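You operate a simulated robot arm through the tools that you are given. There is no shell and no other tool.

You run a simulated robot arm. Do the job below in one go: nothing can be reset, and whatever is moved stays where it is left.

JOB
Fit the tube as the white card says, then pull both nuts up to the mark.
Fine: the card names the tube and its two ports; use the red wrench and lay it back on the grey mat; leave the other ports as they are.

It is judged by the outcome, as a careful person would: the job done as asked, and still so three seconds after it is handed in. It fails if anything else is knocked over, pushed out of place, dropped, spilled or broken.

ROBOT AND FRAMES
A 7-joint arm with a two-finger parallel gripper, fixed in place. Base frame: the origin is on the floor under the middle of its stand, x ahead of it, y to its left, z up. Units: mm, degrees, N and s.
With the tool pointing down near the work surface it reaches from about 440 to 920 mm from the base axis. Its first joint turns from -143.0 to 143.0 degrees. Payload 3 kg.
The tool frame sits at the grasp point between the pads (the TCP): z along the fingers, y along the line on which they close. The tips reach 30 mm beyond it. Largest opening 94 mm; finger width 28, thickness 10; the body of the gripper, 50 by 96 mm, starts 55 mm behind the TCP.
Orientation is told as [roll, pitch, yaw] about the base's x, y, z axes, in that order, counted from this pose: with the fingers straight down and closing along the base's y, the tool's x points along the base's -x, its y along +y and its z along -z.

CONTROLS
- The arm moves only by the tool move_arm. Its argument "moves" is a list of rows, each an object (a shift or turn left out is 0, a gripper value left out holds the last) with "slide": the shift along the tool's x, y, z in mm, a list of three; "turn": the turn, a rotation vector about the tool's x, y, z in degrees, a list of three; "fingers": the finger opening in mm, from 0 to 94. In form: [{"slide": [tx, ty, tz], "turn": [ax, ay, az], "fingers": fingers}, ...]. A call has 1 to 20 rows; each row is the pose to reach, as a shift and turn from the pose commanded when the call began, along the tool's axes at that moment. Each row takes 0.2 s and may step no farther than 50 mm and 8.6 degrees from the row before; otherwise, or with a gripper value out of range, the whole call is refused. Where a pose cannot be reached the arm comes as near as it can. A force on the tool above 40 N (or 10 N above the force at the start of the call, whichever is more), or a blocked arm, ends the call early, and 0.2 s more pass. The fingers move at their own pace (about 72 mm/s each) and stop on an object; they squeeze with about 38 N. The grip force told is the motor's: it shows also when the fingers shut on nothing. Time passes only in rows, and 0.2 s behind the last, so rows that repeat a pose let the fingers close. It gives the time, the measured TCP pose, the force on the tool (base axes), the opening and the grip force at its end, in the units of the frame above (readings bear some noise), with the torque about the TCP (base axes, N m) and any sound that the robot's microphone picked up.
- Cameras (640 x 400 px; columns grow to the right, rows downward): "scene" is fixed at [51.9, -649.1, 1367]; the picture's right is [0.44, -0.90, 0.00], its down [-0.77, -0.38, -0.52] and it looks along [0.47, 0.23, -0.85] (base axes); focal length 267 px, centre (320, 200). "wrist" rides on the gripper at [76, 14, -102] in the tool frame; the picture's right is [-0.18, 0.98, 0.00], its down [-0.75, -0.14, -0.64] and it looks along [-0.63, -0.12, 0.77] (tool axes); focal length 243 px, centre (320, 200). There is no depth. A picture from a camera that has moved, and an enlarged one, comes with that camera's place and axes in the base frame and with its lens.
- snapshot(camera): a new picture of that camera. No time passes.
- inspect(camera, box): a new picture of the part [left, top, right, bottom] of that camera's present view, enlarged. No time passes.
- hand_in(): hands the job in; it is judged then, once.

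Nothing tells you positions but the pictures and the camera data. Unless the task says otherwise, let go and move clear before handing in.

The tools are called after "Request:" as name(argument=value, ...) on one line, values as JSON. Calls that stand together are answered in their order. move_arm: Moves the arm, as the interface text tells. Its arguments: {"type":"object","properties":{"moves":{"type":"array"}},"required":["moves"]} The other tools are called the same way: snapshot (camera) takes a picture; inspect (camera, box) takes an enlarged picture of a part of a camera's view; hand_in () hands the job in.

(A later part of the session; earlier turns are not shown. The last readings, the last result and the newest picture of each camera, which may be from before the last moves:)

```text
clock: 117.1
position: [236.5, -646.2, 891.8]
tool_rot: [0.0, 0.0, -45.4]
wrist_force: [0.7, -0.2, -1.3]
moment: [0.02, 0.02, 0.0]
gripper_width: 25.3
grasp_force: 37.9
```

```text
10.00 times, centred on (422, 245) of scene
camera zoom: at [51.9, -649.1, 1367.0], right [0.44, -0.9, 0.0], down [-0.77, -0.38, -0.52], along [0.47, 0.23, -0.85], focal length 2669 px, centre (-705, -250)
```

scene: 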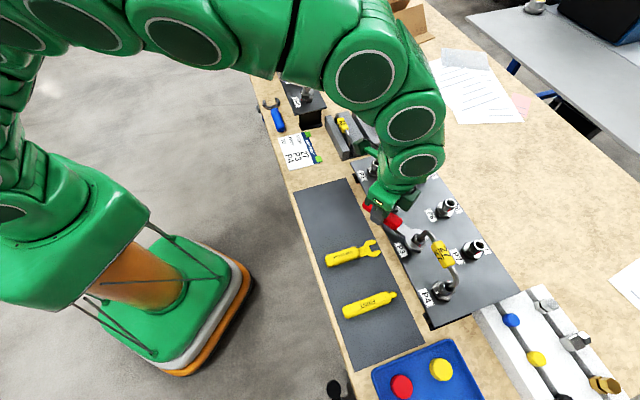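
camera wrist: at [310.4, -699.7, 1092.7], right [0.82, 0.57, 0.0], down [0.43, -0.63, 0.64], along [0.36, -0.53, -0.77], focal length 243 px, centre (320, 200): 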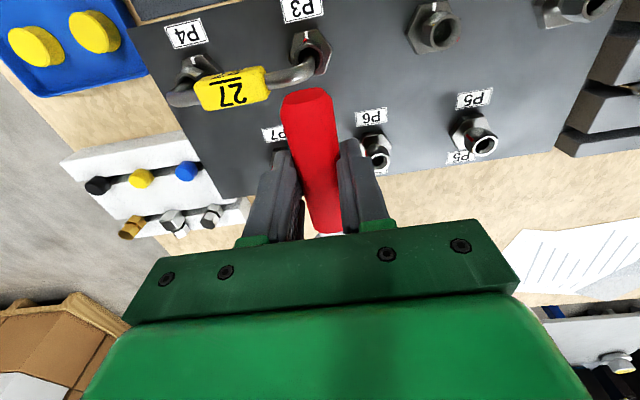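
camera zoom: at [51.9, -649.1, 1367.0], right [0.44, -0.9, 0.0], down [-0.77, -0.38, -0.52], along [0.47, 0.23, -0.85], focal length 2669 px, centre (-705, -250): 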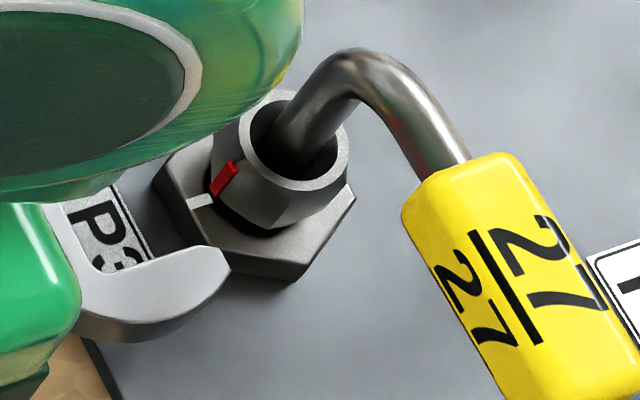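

The red moved slightly toward the tick. I'll go up and check again from the overhead view.

Request:
move_arm(moves=[{"slide": [2, 0, -40]}, {"slide": [2, 0, -80]}, {"slide": [-10, 0, -97]}, {"slide": [-50, 0, -97]}, {"slide": [-90, 0, -97]}, {"slide": [-130, 0.2, -97]}, {"slide": [-165.7, 0.2, -97]}, {"slide": [-165.7, 0.2, -97]}])

Request:
inspect(camera="wrist", box=[290, 20, 360, 100])

Request:
inspect(camera="wrist", box=[305, 35, 335, 65])

Request:
inspect(camera="wrist", box=[150, 20, 250, 120])

Request:
inspect(camera="scene", box=[408, 230, 432, 250])

```text
clock: 118.9
position: [355.2, -763.1, 989.8]
tool_rot: [-0.1, 0.0, -45.3]
wrist_force: [0.1, 0.4, -0.8]
moment: [0.02, 0.01, -0.02]
gripper_width: 25.1
grasp_force: 38.2
```

```text
5.00 times, centred on (325, 60) of wrist
camera zoom: at [311.1, -699.8, 1092.5], right [0.83, 0.56, 0.0], down [0.43, -0.64, 0.64], along [0.36, -0.53, -0.77], focal length 1213 px, centre (295, 900)
```

zoom: 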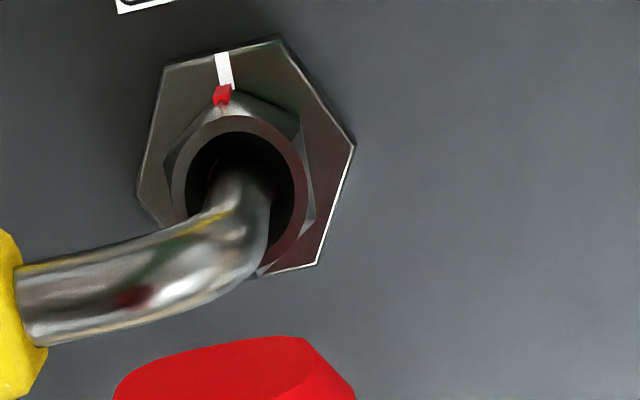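

```text
13.33 times, centred on (320, 50) of wrist
camera zoom: at [311.1, -699.8, 1092.5], right [0.83, 0.56, 0.0], down [0.43, -0.64, 0.64], along [0.36, -0.53, -0.77], focal length 3235 px, centre (320, 2200)
```

zoom: 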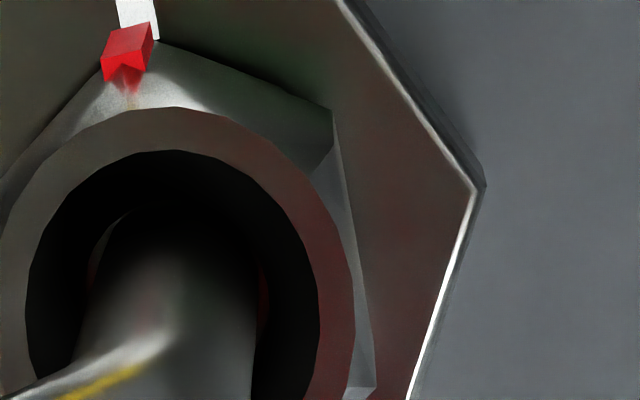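

```text
4.00 times, centred on (200, 70) of wrist
camera zoom: at [311.1, -699.8, 1092.5], right [0.83, 0.56, 0.0], down [0.43, -0.64, 0.64], along [0.36, -0.53, -0.77], focal length 970 px, centre (800, 720)
```

zoom: 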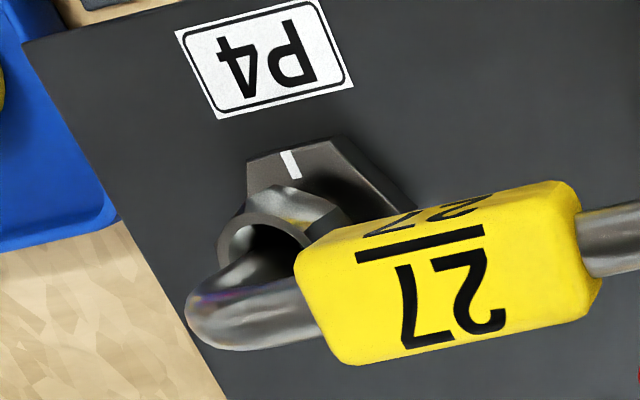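

```text
16.00 times, centred on (420, 240) of scene
camera zoom: at [51.9, -649.1, 1367.0], right [0.44, -0.9, 0.0], down [-0.77, -0.38, -0.52], along [0.47, 0.23, -0.85], focal length 4270 px, centre (-1280, -440)
```

zoom: 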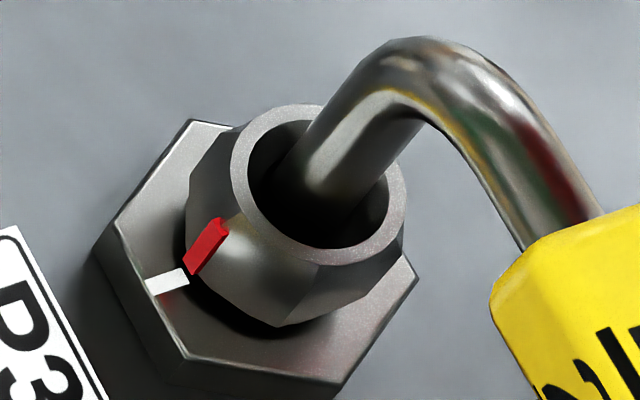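

Corrected for parallax, P3's red stripe now lines up with the tick within a fraction of a millimetre, so P3 is done. I'll move across to the mat side of P4 at safe height, then lower to nut height.

Request:
move_arm(moves=[{"slide": [32, -20, 0]}, {"slide": [65, -41, 0]}, {"slide": [98, -62, 0]}, {"slide": [131, -82, 0]}, {"slide": [163.4, -103, 0], "turn": [0, 0, -0.3]}, {"slide": [163.4, -103, 0], "turn": [0, 0, -0.3]}, {"slide": [163.4, -103, 45], "turn": [0, 0, -0.3]}, {"slide": [163.4, -103, 85], "turn": [0, 0, -0.3]}, {"slide": [163.4, -103, 99.5], "turn": [0, 0, -0.3]}, {"slide": [163.4, -103, 99.5], "turn": [0, 0, -0.3]}])

Request:
snapshot(camera="scene")

Request:
inspect(camera="scene", box=[415, 265, 475, 315])

Request:
snapshot(camera="wrist")

```text
clock: 121.1
position: [165.9, -720.9, 888.9]
tool_rot: [0.0, 0.0, -45.2]
wrist_force: [0.0, 0.5, -1.4]
moment: [0.03, 0.0, -0.01]
gripper_width: 25.3
grasp_force: 37.9
```

```text
taken
```

scene: 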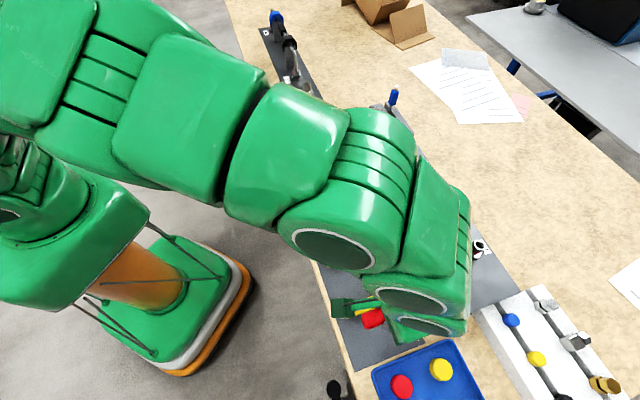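

```text
8.00 times, centred on (445, 290) of scene
camera zoom: at [51.9, -649.1, 1367.0], right [0.44, -0.9, 0.0], down [-0.77, -0.38, -0.52], along [0.47, 0.23, -0.85], focal length 2135 px, centre (-680, -520)
```

zoom: 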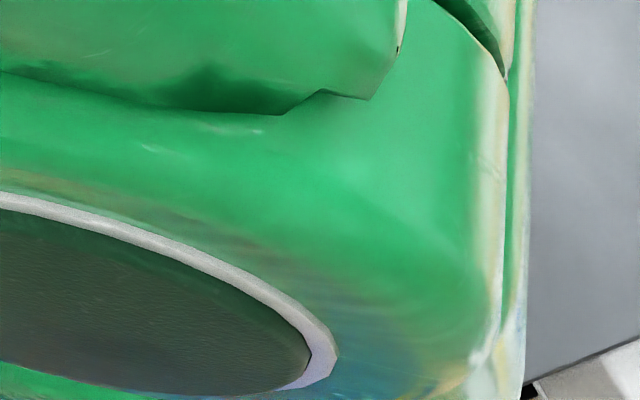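

```text
taken
camera wrist: at [121.2, -656.9, 991.5], right [0.83, 0.56, 0.0], down [0.43, -0.63, 0.64], along [0.36, -0.53, -0.77], focal length 243 px, centre (320, 200)
```

wrist: 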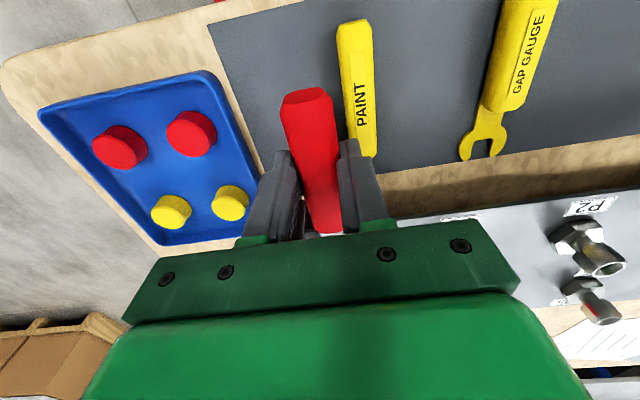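

P4 is hidden behind the arm from this side, so I'll rely on geometry and the force readings. The camera pose says I need to be 2.2 mm further toward +y. I'll correct that and advance slowly.

Request:
move_arm(moves=[{"slide": [0, 2.2, 0]}, {"slide": [-6, 2.2, 0]}, {"slide": [-12, 2.2, 0]}, {"slide": [-16, 2.2, 0]}, {"slide": [-18, 2.2, 0]}, {"slide": [-20, 2.2, 0]}, {"slide": [-22, 2.2, 0]}, {"slide": [-22, 2.2, 0]}])

Request:
snapshot(camera="wrist")

```text
clock: 121.9
position: [171.6, -723.9, 886.2]
tool_rot: [0.3, 0.8, -45.3]
wrist_force: [-0.9, 3.3, -2.9]
moment: [0.17, 0.16, 0.17]
gripper_width: 25.3
grasp_force: 37.4
stopped in row 4: the force on the tool passed its limit at 47 N (the readings are from after the stop); the commanded pose is now the measured one
```

```text
taken
camera wrist: at [128.5, -661.4, 989.8], right [0.83, 0.56, 0.0], down [0.43, -0.64, 0.63], along [0.36, -0.52, -0.77], focal length 243 px, centre (320, 200)
```

wrist: 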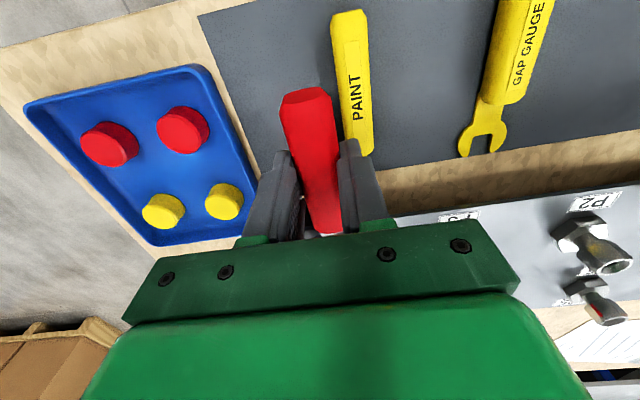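

The tips touched P4's base hex again because the wrench was slightly too low. I'll back off, raise 5 mm, level the tool and re-check.

Request:
move_arm(moves=[{"slide": [4, 0, 0]}, {"slide": [8, 0, -3], "turn": [0.3, -0.8, 0]}, {"slide": [8, 0, -6], "turn": [0.3, -0.8, 0]}, {"slide": [8, 0, -6], "turn": [0.3, -0.8, 0]}])

Request:
snapshot(camera="wrist")

```text
clock: 122.9
position: [165.1, -719.3, 892.8]
tool_rot: [0.0, -0.3, -45.3]
wrist_force: [0.6, -0.7, -2.2]
moment: [0.03, 0.02, 0.03]
gripper_width: 25.1
grasp_force: 37.0
```

```text
taken
camera wrist: at [121.9, -655.0, 995.3], right [0.83, 0.56, 0.0], down [0.43, -0.63, 0.65], along [0.36, -0.53, -0.76], focal length 243 px, centre (320, 200)
```

wrist: 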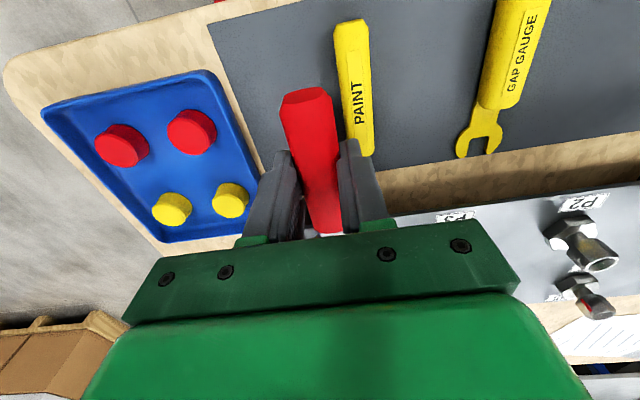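

Level again, at z 893. I'll shift 1 mm toward +y and advance.

Request:
move_arm(moves=[{"slide": [-3, 1, 0], "turn": [0, 0.2, 0]}, {"slide": [-8, 1, 0], "turn": [0, 0.2, 0]}, {"slide": [-12, 1, 0], "turn": [0, 0.2, 0]}, {"slide": [-16, 1, 0], "turn": [0, 0.2, 0]}, {"slide": [-18, 1, 0], "turn": [0, 0.2, 0]}, {"slide": [-20, 1, 0], "turn": [0, 0.2, 0]}, {"slide": [-22, 1, 0], "turn": [0, 0.2, 0]}, {"slide": [-23, 1, 0], "turn": [0, 0.2, 0]}, {"slide": [-23, 1, 0], "turn": [0, 0.2, 0]}])

```text
clock: 124.9
position: [182.6, -735.4, 892.3]
tool_rot: [0.1, -0.1, -45.3]
wrist_force: [0.2, 0.0, -2.4]
moment: [0.03, 0.01, 0.03]
gripper_width: 25.2
grasp_force: 38.1
```

No contact and already past the nut corners. Seating fully.

Request:
move_arm(moves=[{"slide": [-2, 0, 0]}, {"slide": [-4, 0, 0]}, {"slide": [-6, 0, 0]}, {"slide": [-8, 0, 0]}, {"slide": [-9.5, 0, 0]}, {"slide": [-9.5, 0, 0]}])

Request:
snapshot(camera="wrist")

```text
clock: 126.3
position: [191.1, -741.4, 892.2]
tool_rot: [-0.1, -0.1, -45.2]
wrist_force: [-1.5, 0.4, -1.2]
moment: [0.05, 0.06, -0.01]
gripper_width: 24.9
grasp_force: 37.9
```

```text
taken
camera wrist: at [146.9, -677.7, 995.9], right [0.83, 0.56, 0.0], down [0.43, -0.63, 0.64], along [0.36, -0.53, -0.77], focal length 243 px, centre (320, 200)
```

wrist: 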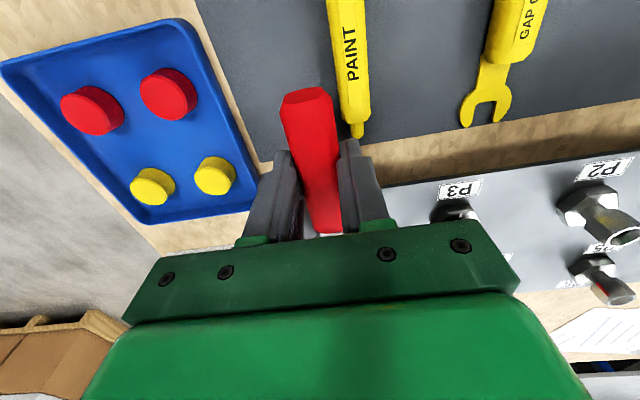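

Seated, with almost no load. First 30° clockwise on P4, then a look from the scene camera.

Request:
move_arm(moves=[{"slide": [-0.5, 9.53, 0], "turn": [0, 0, 6]}, {"slide": [-1.99, 18.96, 0], "turn": [0, 0, 12]}, {"slide": [-4.46, 28.18, 0], "turn": [0, 0, 18]}, {"slide": [-7.88, 37.09, 0], "turn": [0, 0, 24]}, {"slide": [-12.22, 45.6, 0], "turn": [0, 0, 30]}, {"slide": [-12.22, 45.6, 0], "turn": [0, 0, 30]}])

Request:
inspect(camera="scene", box=[415, 265, 475, 315])

```text
clock: 127.7
position: [231.1, -717.4, 893.0]
tool_rot: [0.0, -0.1, -75.3]
wrist_force: [-0.2, -0.1, -0.2]
moment: [0.03, 0.03, -0.02]
gripper_width: 25.1
grasp_force: 38.0
```

```text
8.00 times, centred on (445, 290) of scene
camera zoom: at [51.9, -649.1, 1367.0], right [0.44, -0.9, 0.0], down [-0.77, -0.38, -0.52], along [0.47, 0.23, -0.85], focal length 2135 px, centre (-680, -520)
```

zoom: 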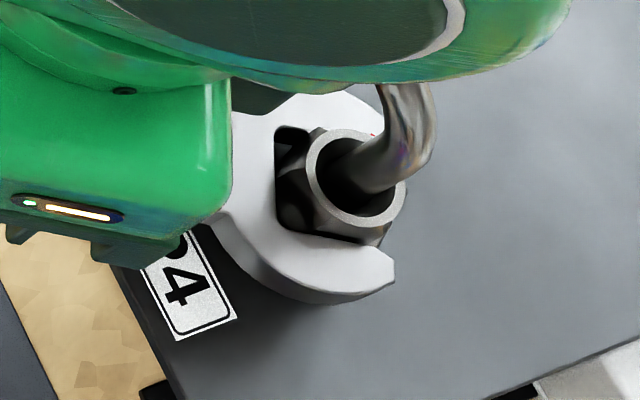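

The jaws are clearly around the P4 nut and turning it freely. I'll complete this stroke.

Request:
move_arm(moves=[{"slide": [-0.5, 9.53, 0], "turn": [0, 0, 6]}, {"slide": [-1.99, 18.96, 0], "turn": [0, 0, 12]}, {"slide": [-4.46, 28.18, 0], "turn": [0, 0, 18]}, {"slide": [-7.88, 37.09, 0], "turn": [0, 0, 24]}, {"slide": [-12.22, 45.6, 0], "turn": [0, 0, 30]}, {"slide": [-12.22, 45.6, 0], "turn": [0, 0, 30]}])

Request:
inspect(camera="scene", box=[415, 265, 475, 315])

Request:
inspect(camera="scene", box=[395, 205, 485, 305])

```text
clock: 129.1
position: [278.6, -717.0, 893.5]
tool_rot: [0.0, 0.0, -105.4]
wrist_force: [-2.7, 0.6, -2.1]
moment: [0.09, 0.05, -0.22]
gripper_width: 25.1
grasp_force: 37.6
```

```text
8.00 times, centred on (445, 290) of scene
camera zoom: at [51.9, -649.1, 1367.0], right [0.44, -0.9, 0.0], down [-0.77, -0.38, -0.52], along [0.47, 0.23, -0.85], focal length 2135 px, centre (-680, -520)
```

zoom: 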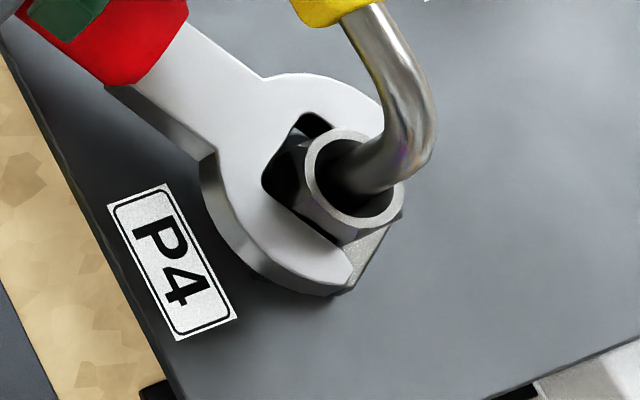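

```text
4.00 times, centred on (440, 255) of scene
camera zoom: at [51.9, -649.1, 1367.0], right [0.44, -0.9, 0.0], down [-0.77, -0.38, -0.52], along [0.47, 0.23, -0.85], focal length 1068 px, centre (-160, -20)
```

zoom: 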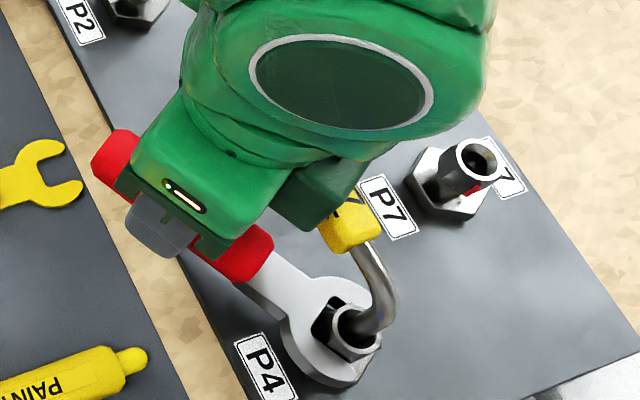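

P4's first stroke is complete. I'll retract and swing back to 137° for the second.

Request:
move_arm(moves=[{"slide": [8, 0, 0]}, {"slide": [18, 0, 0]}, {"slide": [32, 0, 0]}, {"slide": [30.88, -16.59, 0], "turn": [0, 0, -7.75]}, {"slide": [27.53, -32.87, 0], "turn": [0, 0, -15.5]}, {"slide": [22.01, -48.55, 0], "turn": [0, 0, -23.25]}, {"slide": [14.43, -63.35, 0], "turn": [0, 0, -31]}, {"slide": [4.93, -76.99, 0], "turn": [0, 0, -38.75]}, {"slide": [-6.33, -89.22, 0], "turn": [0, 0, -46.5]}, {"slide": [-19.14, -99.82, 0], "turn": [0, 0, -54.25]}, {"slide": [-33.26, -108.6, 0], "turn": [0, 0, -62]}, {"slide": [-33.26, -108.6, 0], "turn": [0, 0, -62]}])

Request:
snapshot(camera="wrist")

```text
clock: 131.7
position: [164.6, -722.3, 893.0]
tool_rot: [0.0, -0.1, -43.2]
wrist_force: [-0.4, -0.2, -1.2]
moment: [0.01, 0.04, 0.01]
gripper_width: 25.3
grasp_force: 37.8
```

```text
taken
camera wrist: at [118.3, -660.2, 995.0], right [0.81, 0.59, 0.0], down [0.45, -0.62, 0.64], along [0.38, -0.52, -0.77], focal length 243 px, centre (320, 200)
```

wrist: 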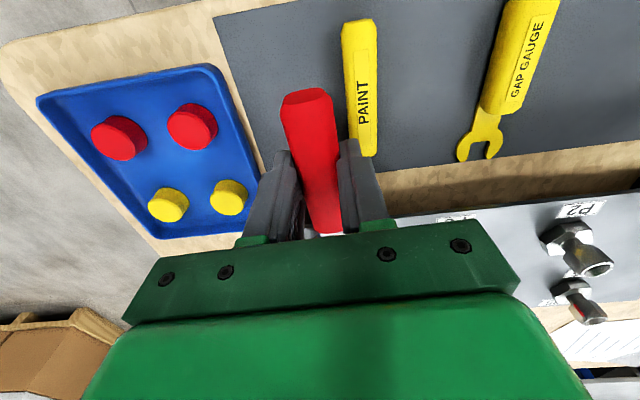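

Alignment is within 0.3 mm. Advancing onto the P4 nut.

Request:
move_arm(moves=[{"slide": [-8, 0, 0]}, {"slide": [-14, 0, 0]}, {"slide": [-17, 0, 0]}, {"slide": [-20, 0, 0]}, {"slide": [-22, 0, 0]}, {"slide": [-22, 0, 0]}])

```text
clock: 133.1
position: [179.9, -736.7, 892.6]
tool_rot: [0.0, -0.1, -43.3]
wrist_force: [-9.6, 20.6, 3.2]
moment: [0.18, -0.1, 0.83]
gripper_width: 25.4
grasp_force: 38.1
```

The +y jaw tip is bearing on a nut corner with 21 N, so I'll back off 4 mm, shift 1 mm toward +y and try again.

Request:
move_arm(moves=[{"slide": [3, 0, 0]}, {"slide": [4, 1, 0]}, {"slide": [2, 1, 0]}, {"slide": [0, 1, 0]}, {"slide": [-1, 1, 0]}, {"slide": [-1, 1, 0]}])

```text
clock: 134.6
position: [179.9, -735.6, 893.3]
tool_rot: [0.0, 0.1, -43.4]
wrist_force: [-4.4, 11.6, 5.5]
moment: [-0.13, -0.32, 0.57]
gripper_width: 24.9
grasp_force: 37.8
stopped in row 6: the force on the tool passed its limit at 41 N (the readings are from after the stop); the commanded pose is now the measured one
```

Request:
move_arm(moves=[{"slide": [5, 0, 0]}, {"slide": [12, 0, 0]}, {"slide": [20, 0, 0]}, {"slide": [20, 0, 0]}])

Request:
snapshot(camera="wrist")

Request:
inspect(camera="scene", box=[395, 225, 485, 315])

```text
clock: 135.6
position: [165.7, -722.8, 891.3]
tool_rot: [0.1, 0.1, -43.4]
wrist_force: [0.9, 0.9, -2.3]
moment: [-0.04, 0.01, -0.02]
gripper_width: 25.1
grasp_force: 37.9
```

```text
taken
camera wrist: at [120.2, -660.8, 994.6], right [0.81, 0.59, 0.0], down [0.45, -0.62, 0.64], along [0.38, -0.52, -0.77], focal length 243 px, centre (320, 200)
```

wrist: 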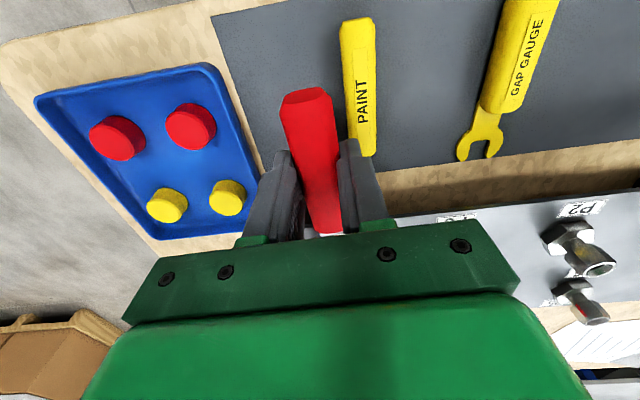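

```text
4.44 times, centred on (440, 270) of scene
camera zoom: at [51.9, -649.1, 1367.0], right [0.44, -0.9, 0.0], down [-0.77, -0.38, -0.52], along [0.47, 0.23, -0.85], focal length 1186 px, centre (-213, -111)
```

zoom: 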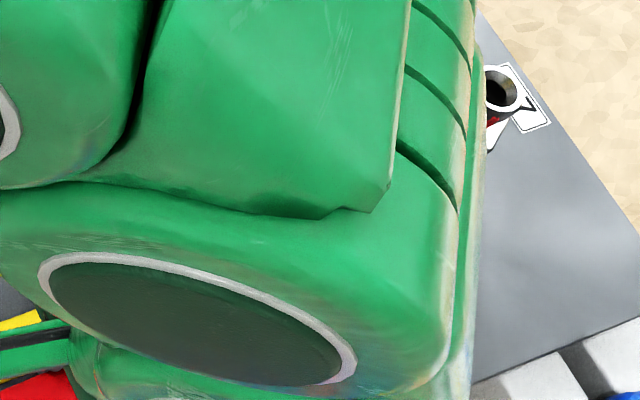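

The camera pose and the first engagement together put P4 about 1.1 mm further to +y than I assumed. Shifting accordingly and advancing carefully.

Request:
move_arm(moves=[{"slide": [0, 1.2, 0]}, {"slide": [-8, 1.2, 0]}, {"slide": [-13, 1.2, 0]}, {"slide": [-15, 1.2, 0]}, {"slide": [-17, 1.2, 0]}, {"slide": [-18.5, 1.2, 0]}, {"slide": [-18.5, 1.2, 0]}])

```text
clock: 137.2
position: [180.0, -734.9, 891.5]
tool_rot: [0.0, 0.1, -43.3]
wrist_force: [-6.0, -1.4, -1.0]
moment: [-0.06, 0.11, -0.51]
gripper_width: 25.0
grasp_force: 38.1
```

Now a light load comes from the other side, so I'll shift back 0.5 mm and seat.

Request:
move_arm(moves=[{"slide": [0.5, -0.5, 0]}, {"slide": [-2, -0.5, 0]}, {"slide": [-4, -0.5, 0]}, {"slide": [-6, -0.5, 0]}, {"slide": [-8, -0.5, 0]}, {"slide": [-10, -0.5, 0]}, {"slide": [-11, -0.5, 0]}, {"slide": [-11, -0.5, 0]}])

Request:
snapshot(camera="wrist")

```text
clock: 138.1
position: [180.6, -736.4, 892.0]
tool_rot: [0.1, 0.5, -43.4]
wrist_force: [-2.8, 11.9, 7.0]
moment: [-0.27, -0.49, 0.72]
gripper_width: 25.0
grasp_force: 37.7
stopped in row 4: the force on the tool passed its limit at 43 N (the readings are from after the stop); the commanded pose is now the measured one
```

```text
taken
camera wrist: at [135.1, -674.4, 995.1], right [0.81, 0.59, 0.0], down [0.45, -0.62, 0.64], along [0.37, -0.51, -0.77], focal length 243 px, centre (320, 200)
```

wrist: 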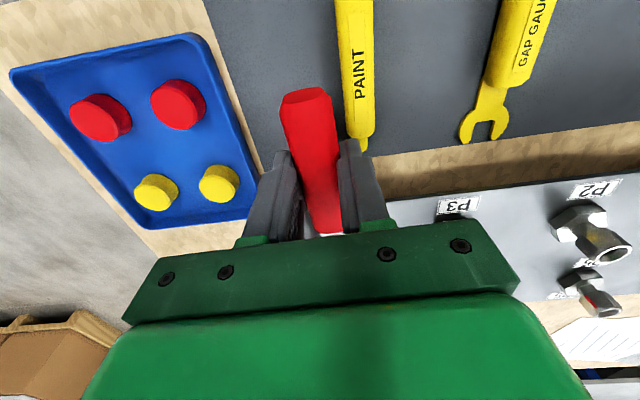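

Still catching on the same side, so the nut's flats must be turned relative to the jaws by more than the play. I'll retract and swing to the open side to see the P4 nut's actual orientation.

Request:
move_arm(moves=[{"slide": [6, 0, 0], "turn": [0.1, -0.4, 0]}, {"slide": [14, 0, 0], "turn": [0.1, -0.4, 0]}, {"slide": [23, 0, 0], "turn": [0.1, -0.4, 0]}, {"slide": [23, 0, 0], "turn": [0.1, -0.4, 0]}])

Request:
move_arm(moves=[{"slide": [-1.12, 16.59, 0], "turn": [0, 0, 7.75]}, {"slide": [-4.47, 32.87, 0], "turn": [0, 0, 15.5]}, {"slide": [-9.99, 48.55, 0], "turn": [0, 0, 23.25]}, {"slide": [-17.57, 63.35, 0], "turn": [0, 0, 31]}, {"slide": [-27.07, 76.99, 0], "turn": [0, 0, 38.75]}, {"slide": [-38.33, 89.22, 0], "turn": [0, 0, 46.5]}, {"slide": [-51.14, 99.82, 0], "turn": [0, 0, 54.25]}, {"slide": [-65.26, 108.6, 0], "turn": [0, 0, 62]}, {"slide": [-65.26, 108.6, 0], "turn": [0, 0, 62]}])

Request:
inspect(camera="scene", box=[425, 270, 465, 305])

Request:
inspect(camera="scene", box=[434, 277, 462, 299])

```text
clock: 139.1
position: [164.4, -720.4, 890.5]
tool_rot: [-0.1, 0.1, -43.5]
wrist_force: [-0.2, 0.3, -0.9]
moment: [0.02, 0.0, 0.01]
gripper_width: 25.3
grasp_force: 37.7
```

```text
clock: 141.1
position: [287.8, -686.7, 892.5]
tool_rot: [-0.1, 0.1, -105.6]
wrist_force: [-0.2, -0.3, -1.0]
moment: [0.02, 0.02, -0.03]
gripper_width: 25.2
grasp_force: 37.7
```

```text
11.43 times, centred on (445, 288) of scene
camera zoom: at [51.9, -649.1, 1367.0], right [0.44, -0.9, 0.0], down [-0.77, -0.38, -0.52], along [0.47, 0.23, -0.85], focal length 3050 px, centre (-1109, -800)
```

zoom: 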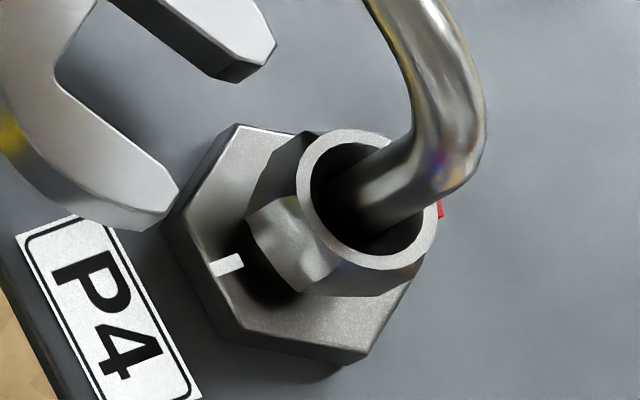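

```text
16.00 times, centred on (448, 288) of scene
camera zoom: at [51.9, -649.1, 1367.0], right [0.44, -0.9, 0.0], down [-0.77, -0.38, -0.52], along [0.47, 0.23, -0.85], focal length 4270 px, centre (-1728, -1208)
```

zoom: 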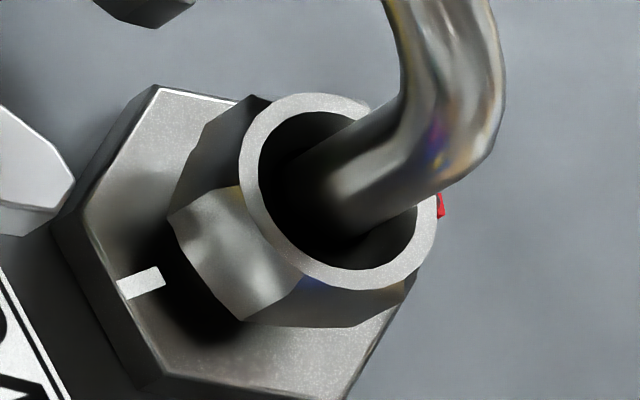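

Now I can see that my earlier pushes had turned the P4 nut further clockwise. Its red tab is at azimuth −68° and the flats at 112.5°, which leaves about 157° to go. I'll engage at 112.5°, where the view is open.

Request:
move_arm(moves=[{"slide": [-1.09, -16.31, 0], "turn": [0, 0, -7.62]}, {"slide": [-4.33, -32.33, 0], "turn": [0, 0, -15.24]}, {"slide": [-9.66, -47.78, 0], "turn": [0, 0, -22.86]}, {"slide": [-17.0, -62.39, 0], "turn": [0, 0, -30.48]}, {"slide": [-26.21, -75.9, 0], "turn": [0, 0, -38.1]}, {"slide": [-26.21, -75.9, 0], "turn": [0, 0, -38.1]}])

Request:
inspect(camera="scene", box=[415, 265, 475, 315])

Request:
snapshot(camera="wrist")

```text
clock: 142.5
position: [205.4, -692.2, 892.1]
tool_rot: [0.0, 0.1, -67.3]
wrist_force: [-0.3, 0.3, -0.6]
moment: [0.05, 0.03, -0.01]
gripper_width: 25.2
grasp_force: 37.4
```

```text
8.00 times, centred on (445, 290) of scene
camera zoom: at [51.9, -649.1, 1367.0], right [0.44, -0.9, 0.0], down [-0.77, -0.38, -0.52], along [0.47, 0.23, -0.85], focal length 2135 px, centre (-680, -520)
```

zoom: 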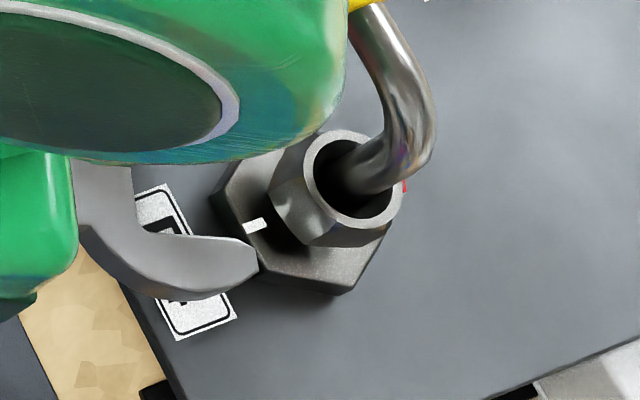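

```text
taken
camera wrist: at [189.4, -616.5, 995.1], right [0.98, 0.21, 0.0], down [0.16, -0.75, 0.64], along [0.13, -0.63, -0.77], focal length 243 px, centre (320, 200)
```

wrist: 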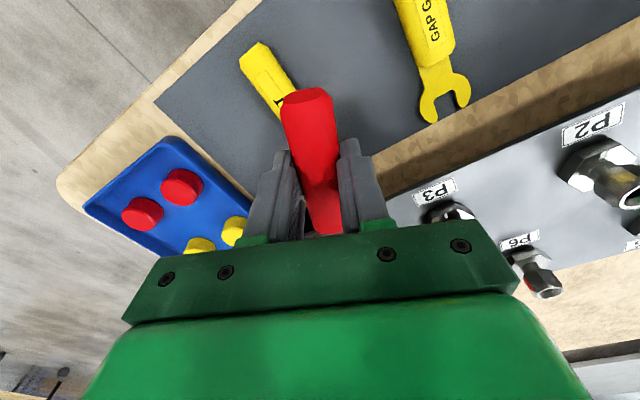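

Both the camera pose and the scene view say the wrench needs about 1 mm toward +y. Correcting and advancing in small steps.

Request:
move_arm(moves=[{"slide": [0, 1, 0]}, {"slide": [-8, 1, 0]}, {"slide": [-14, 1, 0]}, {"slide": [-17, 1, 0]}, {"slide": [-19, 1, 0]}, {"slide": [-21, 1, 0]}, {"slide": [-21, 1, 0]}])

Request:
inspect(camera="scene", box=[415, 265, 475, 315])

```text
clock: 144.1
position: [215.5, -712.0, 892.1]
tool_rot: [0.0, 0.0, -67.4]
wrist_force: [-1.3, 0.0, -1.9]
moment: [0.14, 0.02, -0.25]
gripper_width: 25.2
grasp_force: 37.5
```

```text
8.00 times, centred on (445, 290) of scene
camera zoom: at [51.9, -649.1, 1367.0], right [0.44, -0.9, 0.0], down [-0.77, -0.38, -0.52], along [0.47, 0.23, -0.85], focal length 2135 px, centre (-680, -520)
```

zoom: 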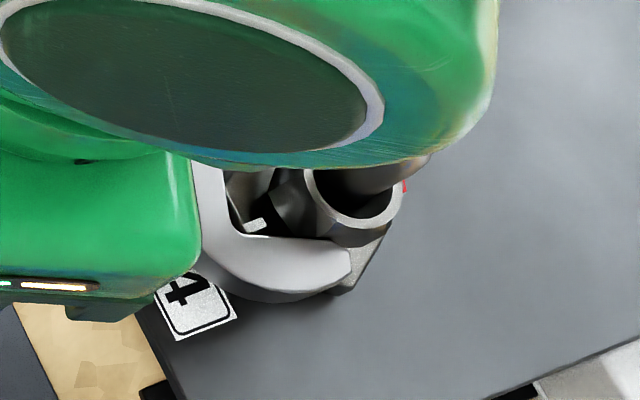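

Request:
move_arm(moves=[{"slide": [-2, -0.1, 0]}, {"slide": [-4, -0.2, 0]}, {"slide": [-6, -0.2, 0]}, {"slide": [-8, -0.2, 0]}, {"slide": [-10, -0.2, 0]}, {"slide": [-11, -0.2, 0]}, {"slide": [-11, -0.2, 0]}])

Request:
inspect(camera="scene", box=[415, 265, 475, 315])

```text
clock: 145.7
position: [216.9, -720.5, 890.7]
tool_rot: [-0.1, 0.0, -67.4]
wrist_force: [0.0, 0.2, -1.8]
moment: [0.03, 0.04, -0.02]
gripper_width: 25.3
grasp_force: 37.9
```

```text
8.00 times, centred on (445, 290) of scene
camera zoom: at [51.9, -649.1, 1367.0], right [0.44, -0.9, 0.0], down [-0.77, -0.38, -0.52], along [0.47, 0.23, -0.85], focal length 2135 px, centre (-680, -520)
```

zoom: 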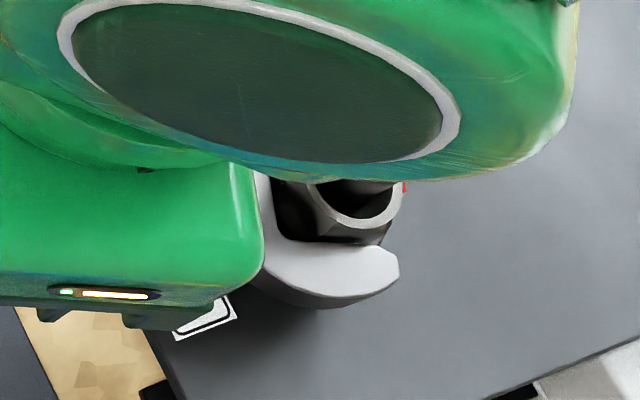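

Engaged with no load. Stroke from 112.6° down to 74° on P4.

Request:
move_arm(moves=[{"slide": [-0.57, 10.2, 0], "turn": [0, 0, 6.4]}, {"slide": [-2.27, 20.27, 0], "turn": [0, 0, 12.8]}, {"slide": [-5.09, 30.09, 0], "turn": [0, 0, 19.2]}, {"slide": [-8.98, 39.54, 0], "turn": [0, 0, 25.6]}, {"slide": [-13.9, 48.49, 0], "turn": [0, 0, 32]}, {"slide": [-19.89, 56.96, 0], "turn": [0, 0, 38.5]}, {"slide": [-19.89, 56.96, 0], "turn": [0, 0, 38.5]}])

Request:
inspect(camera="scene", box=[425, 270, 465, 305])

```text
clock: 147.3
position: [278.9, -717.3, 891.8]
tool_rot: [0.0, -0.1, -105.8]
wrist_force: [0.5, -0.5, -0.8]
moment: [-0.04, -0.02, 0.09]
gripper_width: 25.2
grasp_force: 37.9
```

```text
11.43 times, centred on (445, 288) of scene
camera zoom: at [51.9, -649.1, 1367.0], right [0.44, -0.9, 0.0], down [-0.77, -0.38, -0.52], along [0.47, 0.23, -0.85], focal length 3050 px, centre (-1109, -800)
```

zoom: 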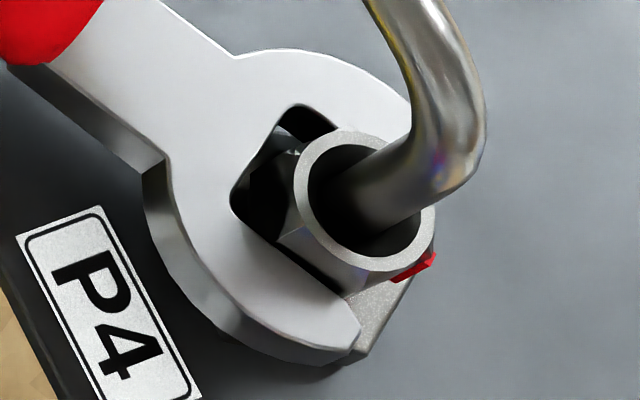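

The red tab now shows at the lower right, as it did on P3 after two strokes. I'll retract and measure the nut's orientation before the next engagement.

Request:
move_arm(moves=[{"slide": [8, 0, 0]}, {"slide": [18, 0, 0]}, {"slide": [32, 0, 0]}, {"slide": [32, 0, 0]}])

Request:
inspect(camera="scene", box=[434, 277, 462, 299])

Request:
snapshot(camera="wrist")

```text
clock: 148.3
position: [288.2, -687.6, 890.1]
tool_rot: [-0.1, 0.0, -105.9]
wrist_force: [1.1, -0.4, -1.1]
moment: [0.06, -0.02, -0.01]
gripper_width: 25.3
grasp_force: 37.9
```

```text
16.00 times, centred on (448, 288) of scene
camera zoom: at [51.9, -649.1, 1367.0], right [0.44, -0.9, 0.0], down [-0.77, -0.38, -0.52], along [0.47, 0.23, -0.85], focal length 4270 px, centre (-1728, -1208)
```

zoom: 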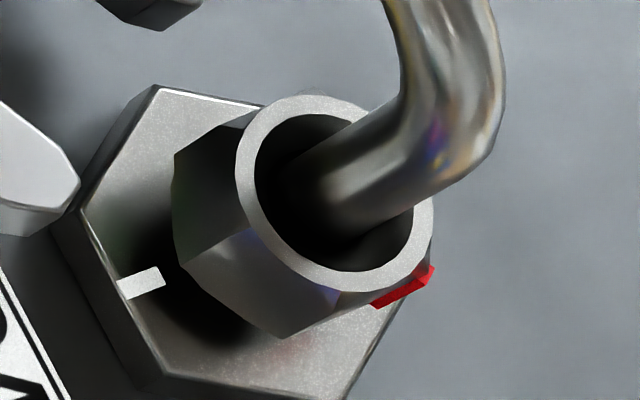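

```text
taken
camera wrist: at [322.6, -618.0, 993.0], right [0.9, -0.45, 0.0], down [-0.34, -0.69, 0.64], along [-0.29, -0.57, -0.77], focal length 243 px, centre (320, 200)
```

wrist: 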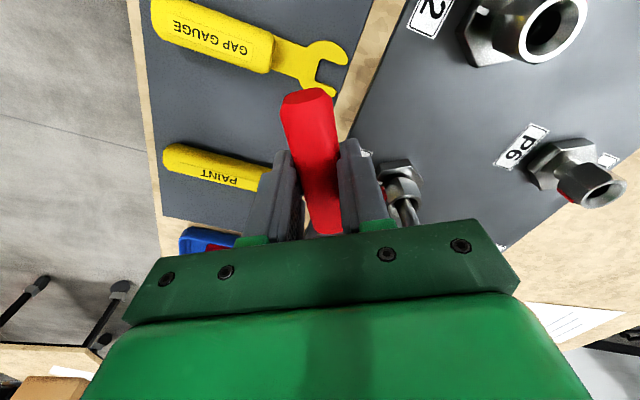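

The P4 nut corner is back in line with the tick direction, with the red tab at about 254°, so two more 60° strokes remain. Swinging back to about 134.6°.

Request:
move_arm(moves=[{"slide": [-1.07, -16.19, 0], "turn": [0, 0, -7.5625]}, {"slide": [-4.26, -32.09, 0], "turn": [0, 0, -15.125]}, {"slide": [-9.52, -47.44, 0], "turn": [0, 0, -22.6875]}, {"slide": [-16.75, -61.96, 0], "turn": [0, 0, -30.25]}, {"slide": [-25.83, -75.41, 0], "turn": [0, 0, -37.8125]}, {"slide": [-36.6, -87.54, 0], "turn": [0, 0, -45.375]}, {"slide": [-48.87, -98.15, 0], "turn": [0, 0, -52.9375]}, {"slide": [-62.43, -107.05, 0], "turn": [0, 0, -60.5]}, {"slide": [-62.43, -107.05, 0], "turn": [0, 0, -60.5]}])

Request:
inspect(camera="wrist", box=[0, 0, 640, 400])

```text
clock: 150.3
position: [166.9, -718.4, 891.4]
tool_rot: [0.0, 0.0, -45.4]
wrist_force: [0.0, 0.1, -1.5]
moment: [0.0, 0.04, -0.02]
gripper_width: 25.4
grasp_force: 37.5
```

```text
1.00 times, centred on (320, 200) of wrist (not enlarged: the box is as wide or as high as the picture)
camera zoom: at [123.6, -653.5, 993.9], right [0.83, 0.56, 0.0], down [0.43, -0.63, 0.64], along [0.36, -0.53, -0.77], focal length 243 px, centre (320, 200)
```

zoom: 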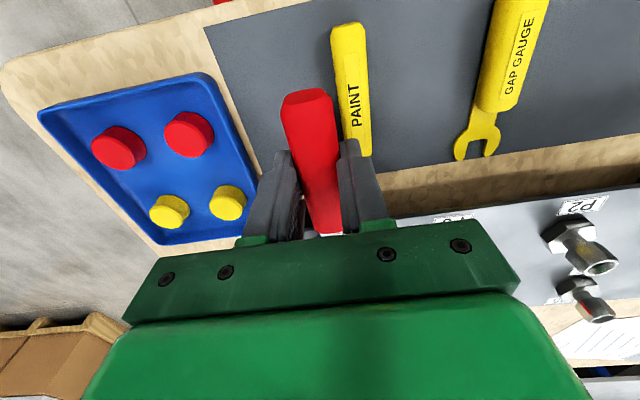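

Alignment is within 0.2 mm. Advancing onto the nut.

Request:
move_arm(moves=[{"slide": [-8, 0.1, 0]}, {"slide": [-14, 0.1, 0]}, {"slide": [-17, 0.1, 0]}, {"slide": [-19, 0.1, 0]}, {"slide": [-21, 0.1, 0]}, {"slide": [-22.5, 0.1, 0]}, {"slide": [-22.5, 0.1, 0]}])

```text
clock: 151.9
position: [182.4, -732.3, 892.1]
tool_rot: [-0.1, 0.1, -45.5]
wrist_force: [-23.9, 10.6, 6.7]
moment: [-0.35, 0.0, -1.0]
gripper_width: 25.4
grasp_force: 37.8
```

The −y jaw tip is bearing on the nut this time. I'll back off, shift 0.8 mm to −y and try again.

Request:
move_arm(moves=[{"slide": [3, 0, 0]}, {"slide": [5, -0.8, 0]}, {"slide": [2, -0.8, 0]}, {"slide": [1, -0.8, 0]}, {"slide": [1, -0.8, 0]}])

```text
clock: 153.1
position: [183.2, -732.9, 891.3]
tool_rot: [0.0, 0.1, -45.3]
wrist_force: [-5.8, 8.0, 1.7]
moment: [-0.07, -0.14, 0.15]
gripper_width: 25.1
grasp_force: 38.3
```

There's a symmetric push now, so the nut is turned a few degrees counter-clockwise relative to the jaws. I'll back off, rotate the wrench 4° counter-clockwise about the nut and re-approach.

Request:
move_arm(moves=[{"slide": [4, 0, 0]}, {"slide": [8, 0, 0]}, {"slide": [7.93, -3.82, 0], "turn": [0, 0, -2]}, {"slide": [7.73, -7.64, 0], "turn": [0, 0, -4]}, {"slide": [7.73, -7.64, 0], "turn": [0, 0, -4]}])

Request:
move_arm(moves=[{"slide": [-3, 0.3, 0]}, {"slide": [-5, 0.3, 0]}, {"slide": [-6.5, 0.3, 0]}, {"slide": [-8, 0.3, 0]}, {"slide": [-8, 0.3, 0]}])

Request:
inspect(camera="wrist", box=[0, 0, 640, 400])

```text
clock: 154.3
position: [171.7, -733.5, 891.1]
tool_rot: [0.1, -0.1, -41.3]
wrist_force: [-0.7, 0.4, -1.3]
moment: [0.0, 0.05, -0.01]
gripper_width: 25.2
grasp_force: 38.2
```

```text
clock: 155.5
position: [177.1, -739.1, 892.0]
tool_rot: [0.0, 0.0, -41.4]
wrist_force: [-5.0, -2.1, 0.6]
moment: [-0.2, -0.05, -0.56]
gripper_width: 24.8
grasp_force: 38.2
```

```text
1.00 times, centred on (320, 200) of wrist (not enlarged: the box is as wide or as high as the picture)
camera zoom: at [129.7, -677.3, 994.5], right [0.79, 0.62, 0.0], down [0.47, -0.6, 0.64], along [0.39, -0.51, -0.77], focal length 243 px, centre (320, 200)
```

zoom: 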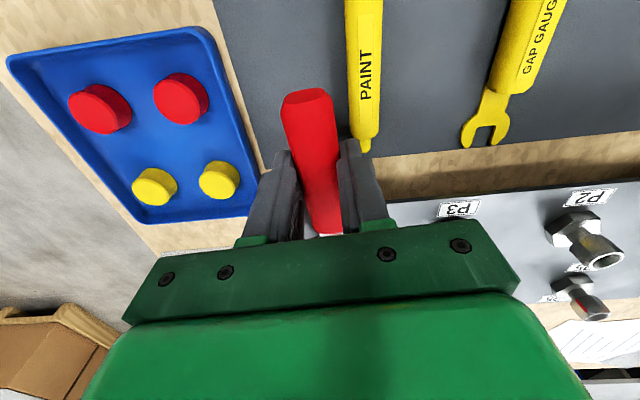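

Only a light lateral load now. I'll shift 0.5 mm and continue.

Request:
move_arm(moves=[{"slide": [0, -0.5, 0]}, {"slide": [-1.5, -0.6, 0]}, {"slide": [-3, -0.6, 0]}, {"slide": [-3, -0.6, 0]}])

```text
clock: 156.3
position: [176.8, -738.4, 889.6]
tool_rot: [0.0, 0.3, -41.5]
wrist_force: [-5.7, 13.4, 7.4]
moment: [-0.3, -0.56, 0.56]
gripper_width: 25.3
grasp_force: 38.3
stopped in row 3: the force on the tool passed its limit at 42 N (the readings are from after the stop); the commanded pose is now the measured one
```

Still blocked. Rather than push blindly, I'll retract and swing to the open side again to measure the nut's angle.

Request:
move_arm(moves=[{"slide": [6, 0, 0], "turn": [0, -0.3, 0]}, {"slide": [14, 0, 0], "turn": [0, -0.3, 0]}, {"slide": [22, 0, 0], "turn": [0, -0.3, 0]}, {"slide": [22, 0, 0], "turn": [0, -0.3, 0]}])

Request:
move_arm(moves=[{"slide": [-1.17, 16.93, 0], "turn": [0, 0, 7.9125]}, {"slide": [-4.66, 33.54, 0], "turn": [0, 0, 15.825]}, {"slide": [-10.41, 49.51, 0], "turn": [0, 0, 23.7375]}, {"slide": [-18.29, 64.54, 0], "turn": [0, 0, 31.65]}, {"slide": [-28.17, 78.34, 0], "turn": [0, 0, 39.5625]}, {"slide": [-39.86, 90.65, 0], "turn": [0, 0, 47.475]}, {"slide": [-53.13, 101.23, 0], "turn": [0, 0, 55.3875]}, {"slide": [-67.73, 109.88, 0], "turn": [0, 0, 63.3]}, {"slide": [-67.73, 109.88, 0], "turn": [0, 0, 63.3]}])

Request:
inspect(camera="scene", box=[434, 277, 462, 299])

Request:
inspect(camera="scene", box=[395, 205, 485, 305])

Request:
inspect(camera="scene", box=[425, 250, 465, 285])

```text
clock: 157.3
position: [162.1, -723.0, 890.8]
tool_rot: [0.1, -0.1, -41.5]
wrist_force: [0.3, -0.6, -1.2]
moment: [0.05, 0.06, 0.0]
gripper_width: 25.2
grasp_force: 38.6
```

```text
clock: 159.3
position: [284.5, -688.6, 891.0]
tool_rot: [0.1, 0.0, -104.8]
wrist_force: [-0.4, 0.2, -1.3]
moment: [0.01, 0.0, -0.01]
gripper_width: 25.1
grasp_force: 37.7
```

```text
16.00 times, centred on (448, 288) of scene
camera zoom: at [51.9, -649.1, 1367.0], right [0.44, -0.9, 0.0], down [-0.77, -0.38, -0.52], along [0.47, 0.23, -0.85], focal length 4270 px, centre (-1728, -1208)
```

zoom: 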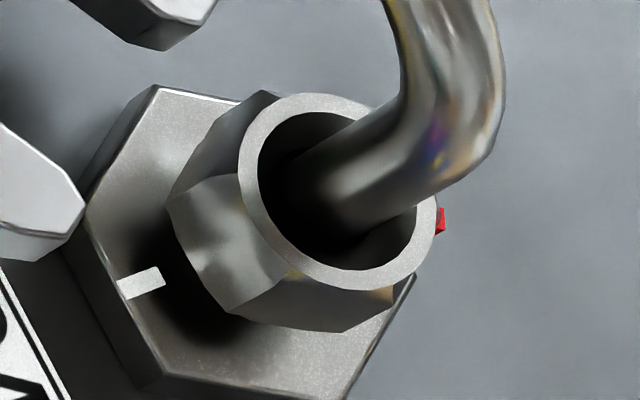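

```text
4.00 times, centred on (440, 255) of scene
camera zoom: at [51.9, -649.1, 1367.0], right [0.44, -0.9, 0.0], down [-0.77, -0.38, -0.52], along [0.47, 0.23, -0.85], focal length 1068 px, centre (-160, -20)
```

zoom: 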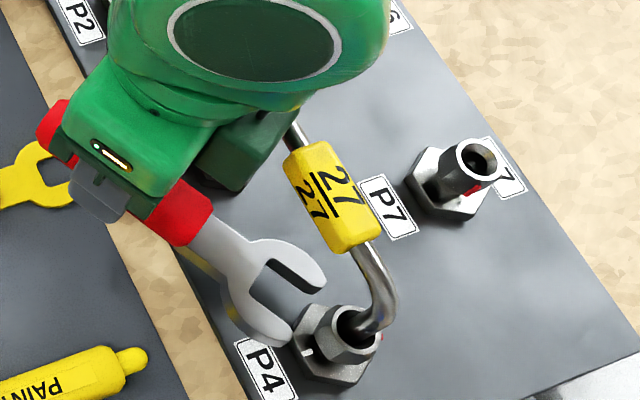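

```text
11.43 times, centred on (445, 268) of scene
camera zoom: at [51.9, -649.1, 1367.0], right [0.44, -0.9, 0.0], down [-0.77, -0.38, -0.52], along [0.47, 0.23, -0.85], focal length 3050 px, centre (-1109, -571)
```

zoom: 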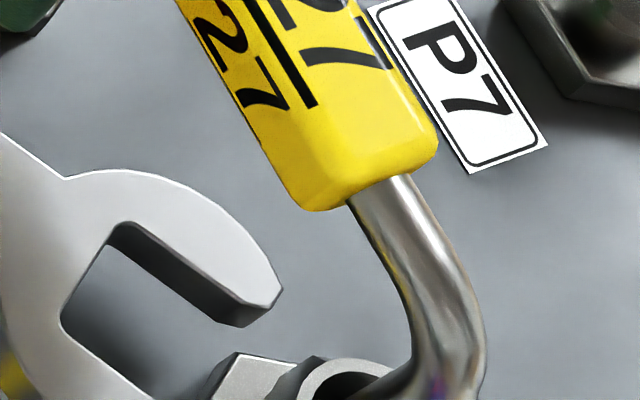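

My pushes had spun the still-loose P4 nut back by about 30°. The red is at about 285° and the flats at 104.5°. I'll engage where I can see everything, at 104.5°, and only push when aligned.

Request:
move_arm(moves=[{"slide": [-0.99, -15.43, 0], "turn": [0, 0, -7.325]}, {"slide": [-3.93, -30.6, 0], "turn": [0, 0, -14.65]}, {"slide": [-8.79, -45.28, 0], "turn": [0, 0, -21.975]}, {"slide": [-15.48, -59.22, 0], "turn": [0, 0, -29.3]}, {"slide": [-15.48, -59.22, 0], "turn": [0, 0, -29.3]}])

Request:
inspect(camera="scene", box=[415, 265, 475, 315])

Request:
inspect(camera="wrist", box=[0, 0, 640, 400])

```text
clock: 160.5
position: [224.0, -687.0, 889.8]
tool_rot: [-0.1, 0.0, -75.5]
wrist_force: [-0.3, -0.4, -0.9]
moment: [0.02, -0.01, 0.0]
gripper_width: 25.2
grasp_force: 37.7
```

```text
8.00 times, centred on (445, 290) of scene
camera zoom: at [51.9, -649.1, 1367.0], right [0.44, -0.9, 0.0], down [-0.77, -0.38, -0.52], along [0.47, 0.23, -0.85], focal length 2135 px, centre (-680, -520)
```

zoom: 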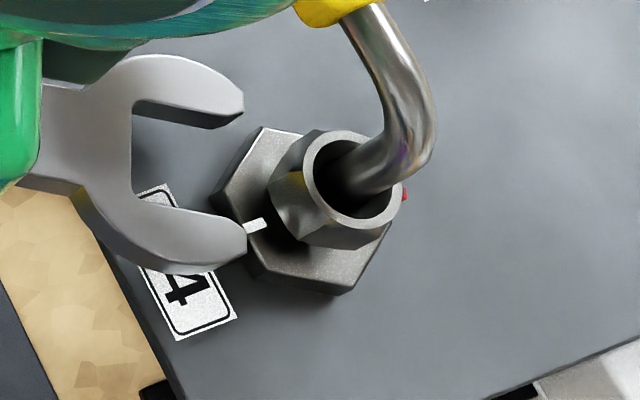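

```text
1.00 times, centred on (320, 200) of wrist (not enlarged: the box is as wide or as high as the picture)
camera zoom: at [217.9, -609.6, 993.1], right [1.0, 0.07, 0.0], down [0.05, -0.77, 0.64], along [0.05, -0.64, -0.77], focal length 243 px, centre (320, 200)
```

zoom: 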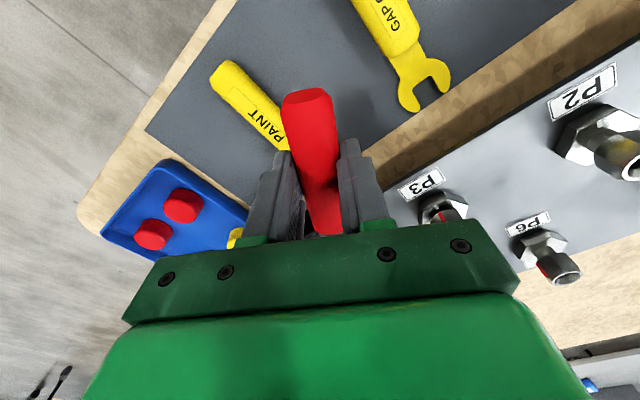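

The jaws and nut are both in clear view here, aligned within about 1° and with zero lateral error. Advancing.

Request:
move_arm(moves=[{"slide": [-8, 0, 0]}, {"slide": [-13, 0, 0]}, {"slide": [-16, 0, 0]}, {"slide": [-18, 0, 0]}, {"slide": [-19.5, 0, 0]}, {"slide": [-19.5, 0, 0]}])

Request:
inspect(camera="scene", box=[434, 277, 462, 299])

```text
clock: 161.9
position: [227.9, -705.9, 890.4]
tool_rot: [0.2, 0.1, -75.5]
wrist_force: [-3.4, -0.2, -1.0]
moment: [0.07, 0.11, -0.34]
gripper_width: 25.3
grasp_force: 37.8
```

```text
16.00 times, centred on (448, 288) of scene
camera zoom: at [51.9, -649.1, 1367.0], right [0.44, -0.9, 0.0], down [-0.77, -0.38, -0.52], along [0.47, 0.23, -0.85], focal length 4270 px, centre (-1728, -1208)
```

zoom: 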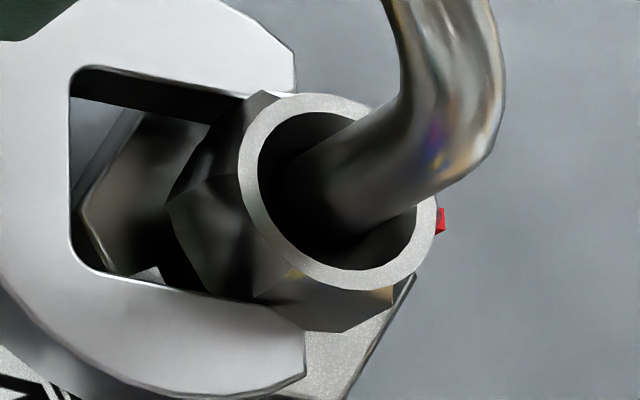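

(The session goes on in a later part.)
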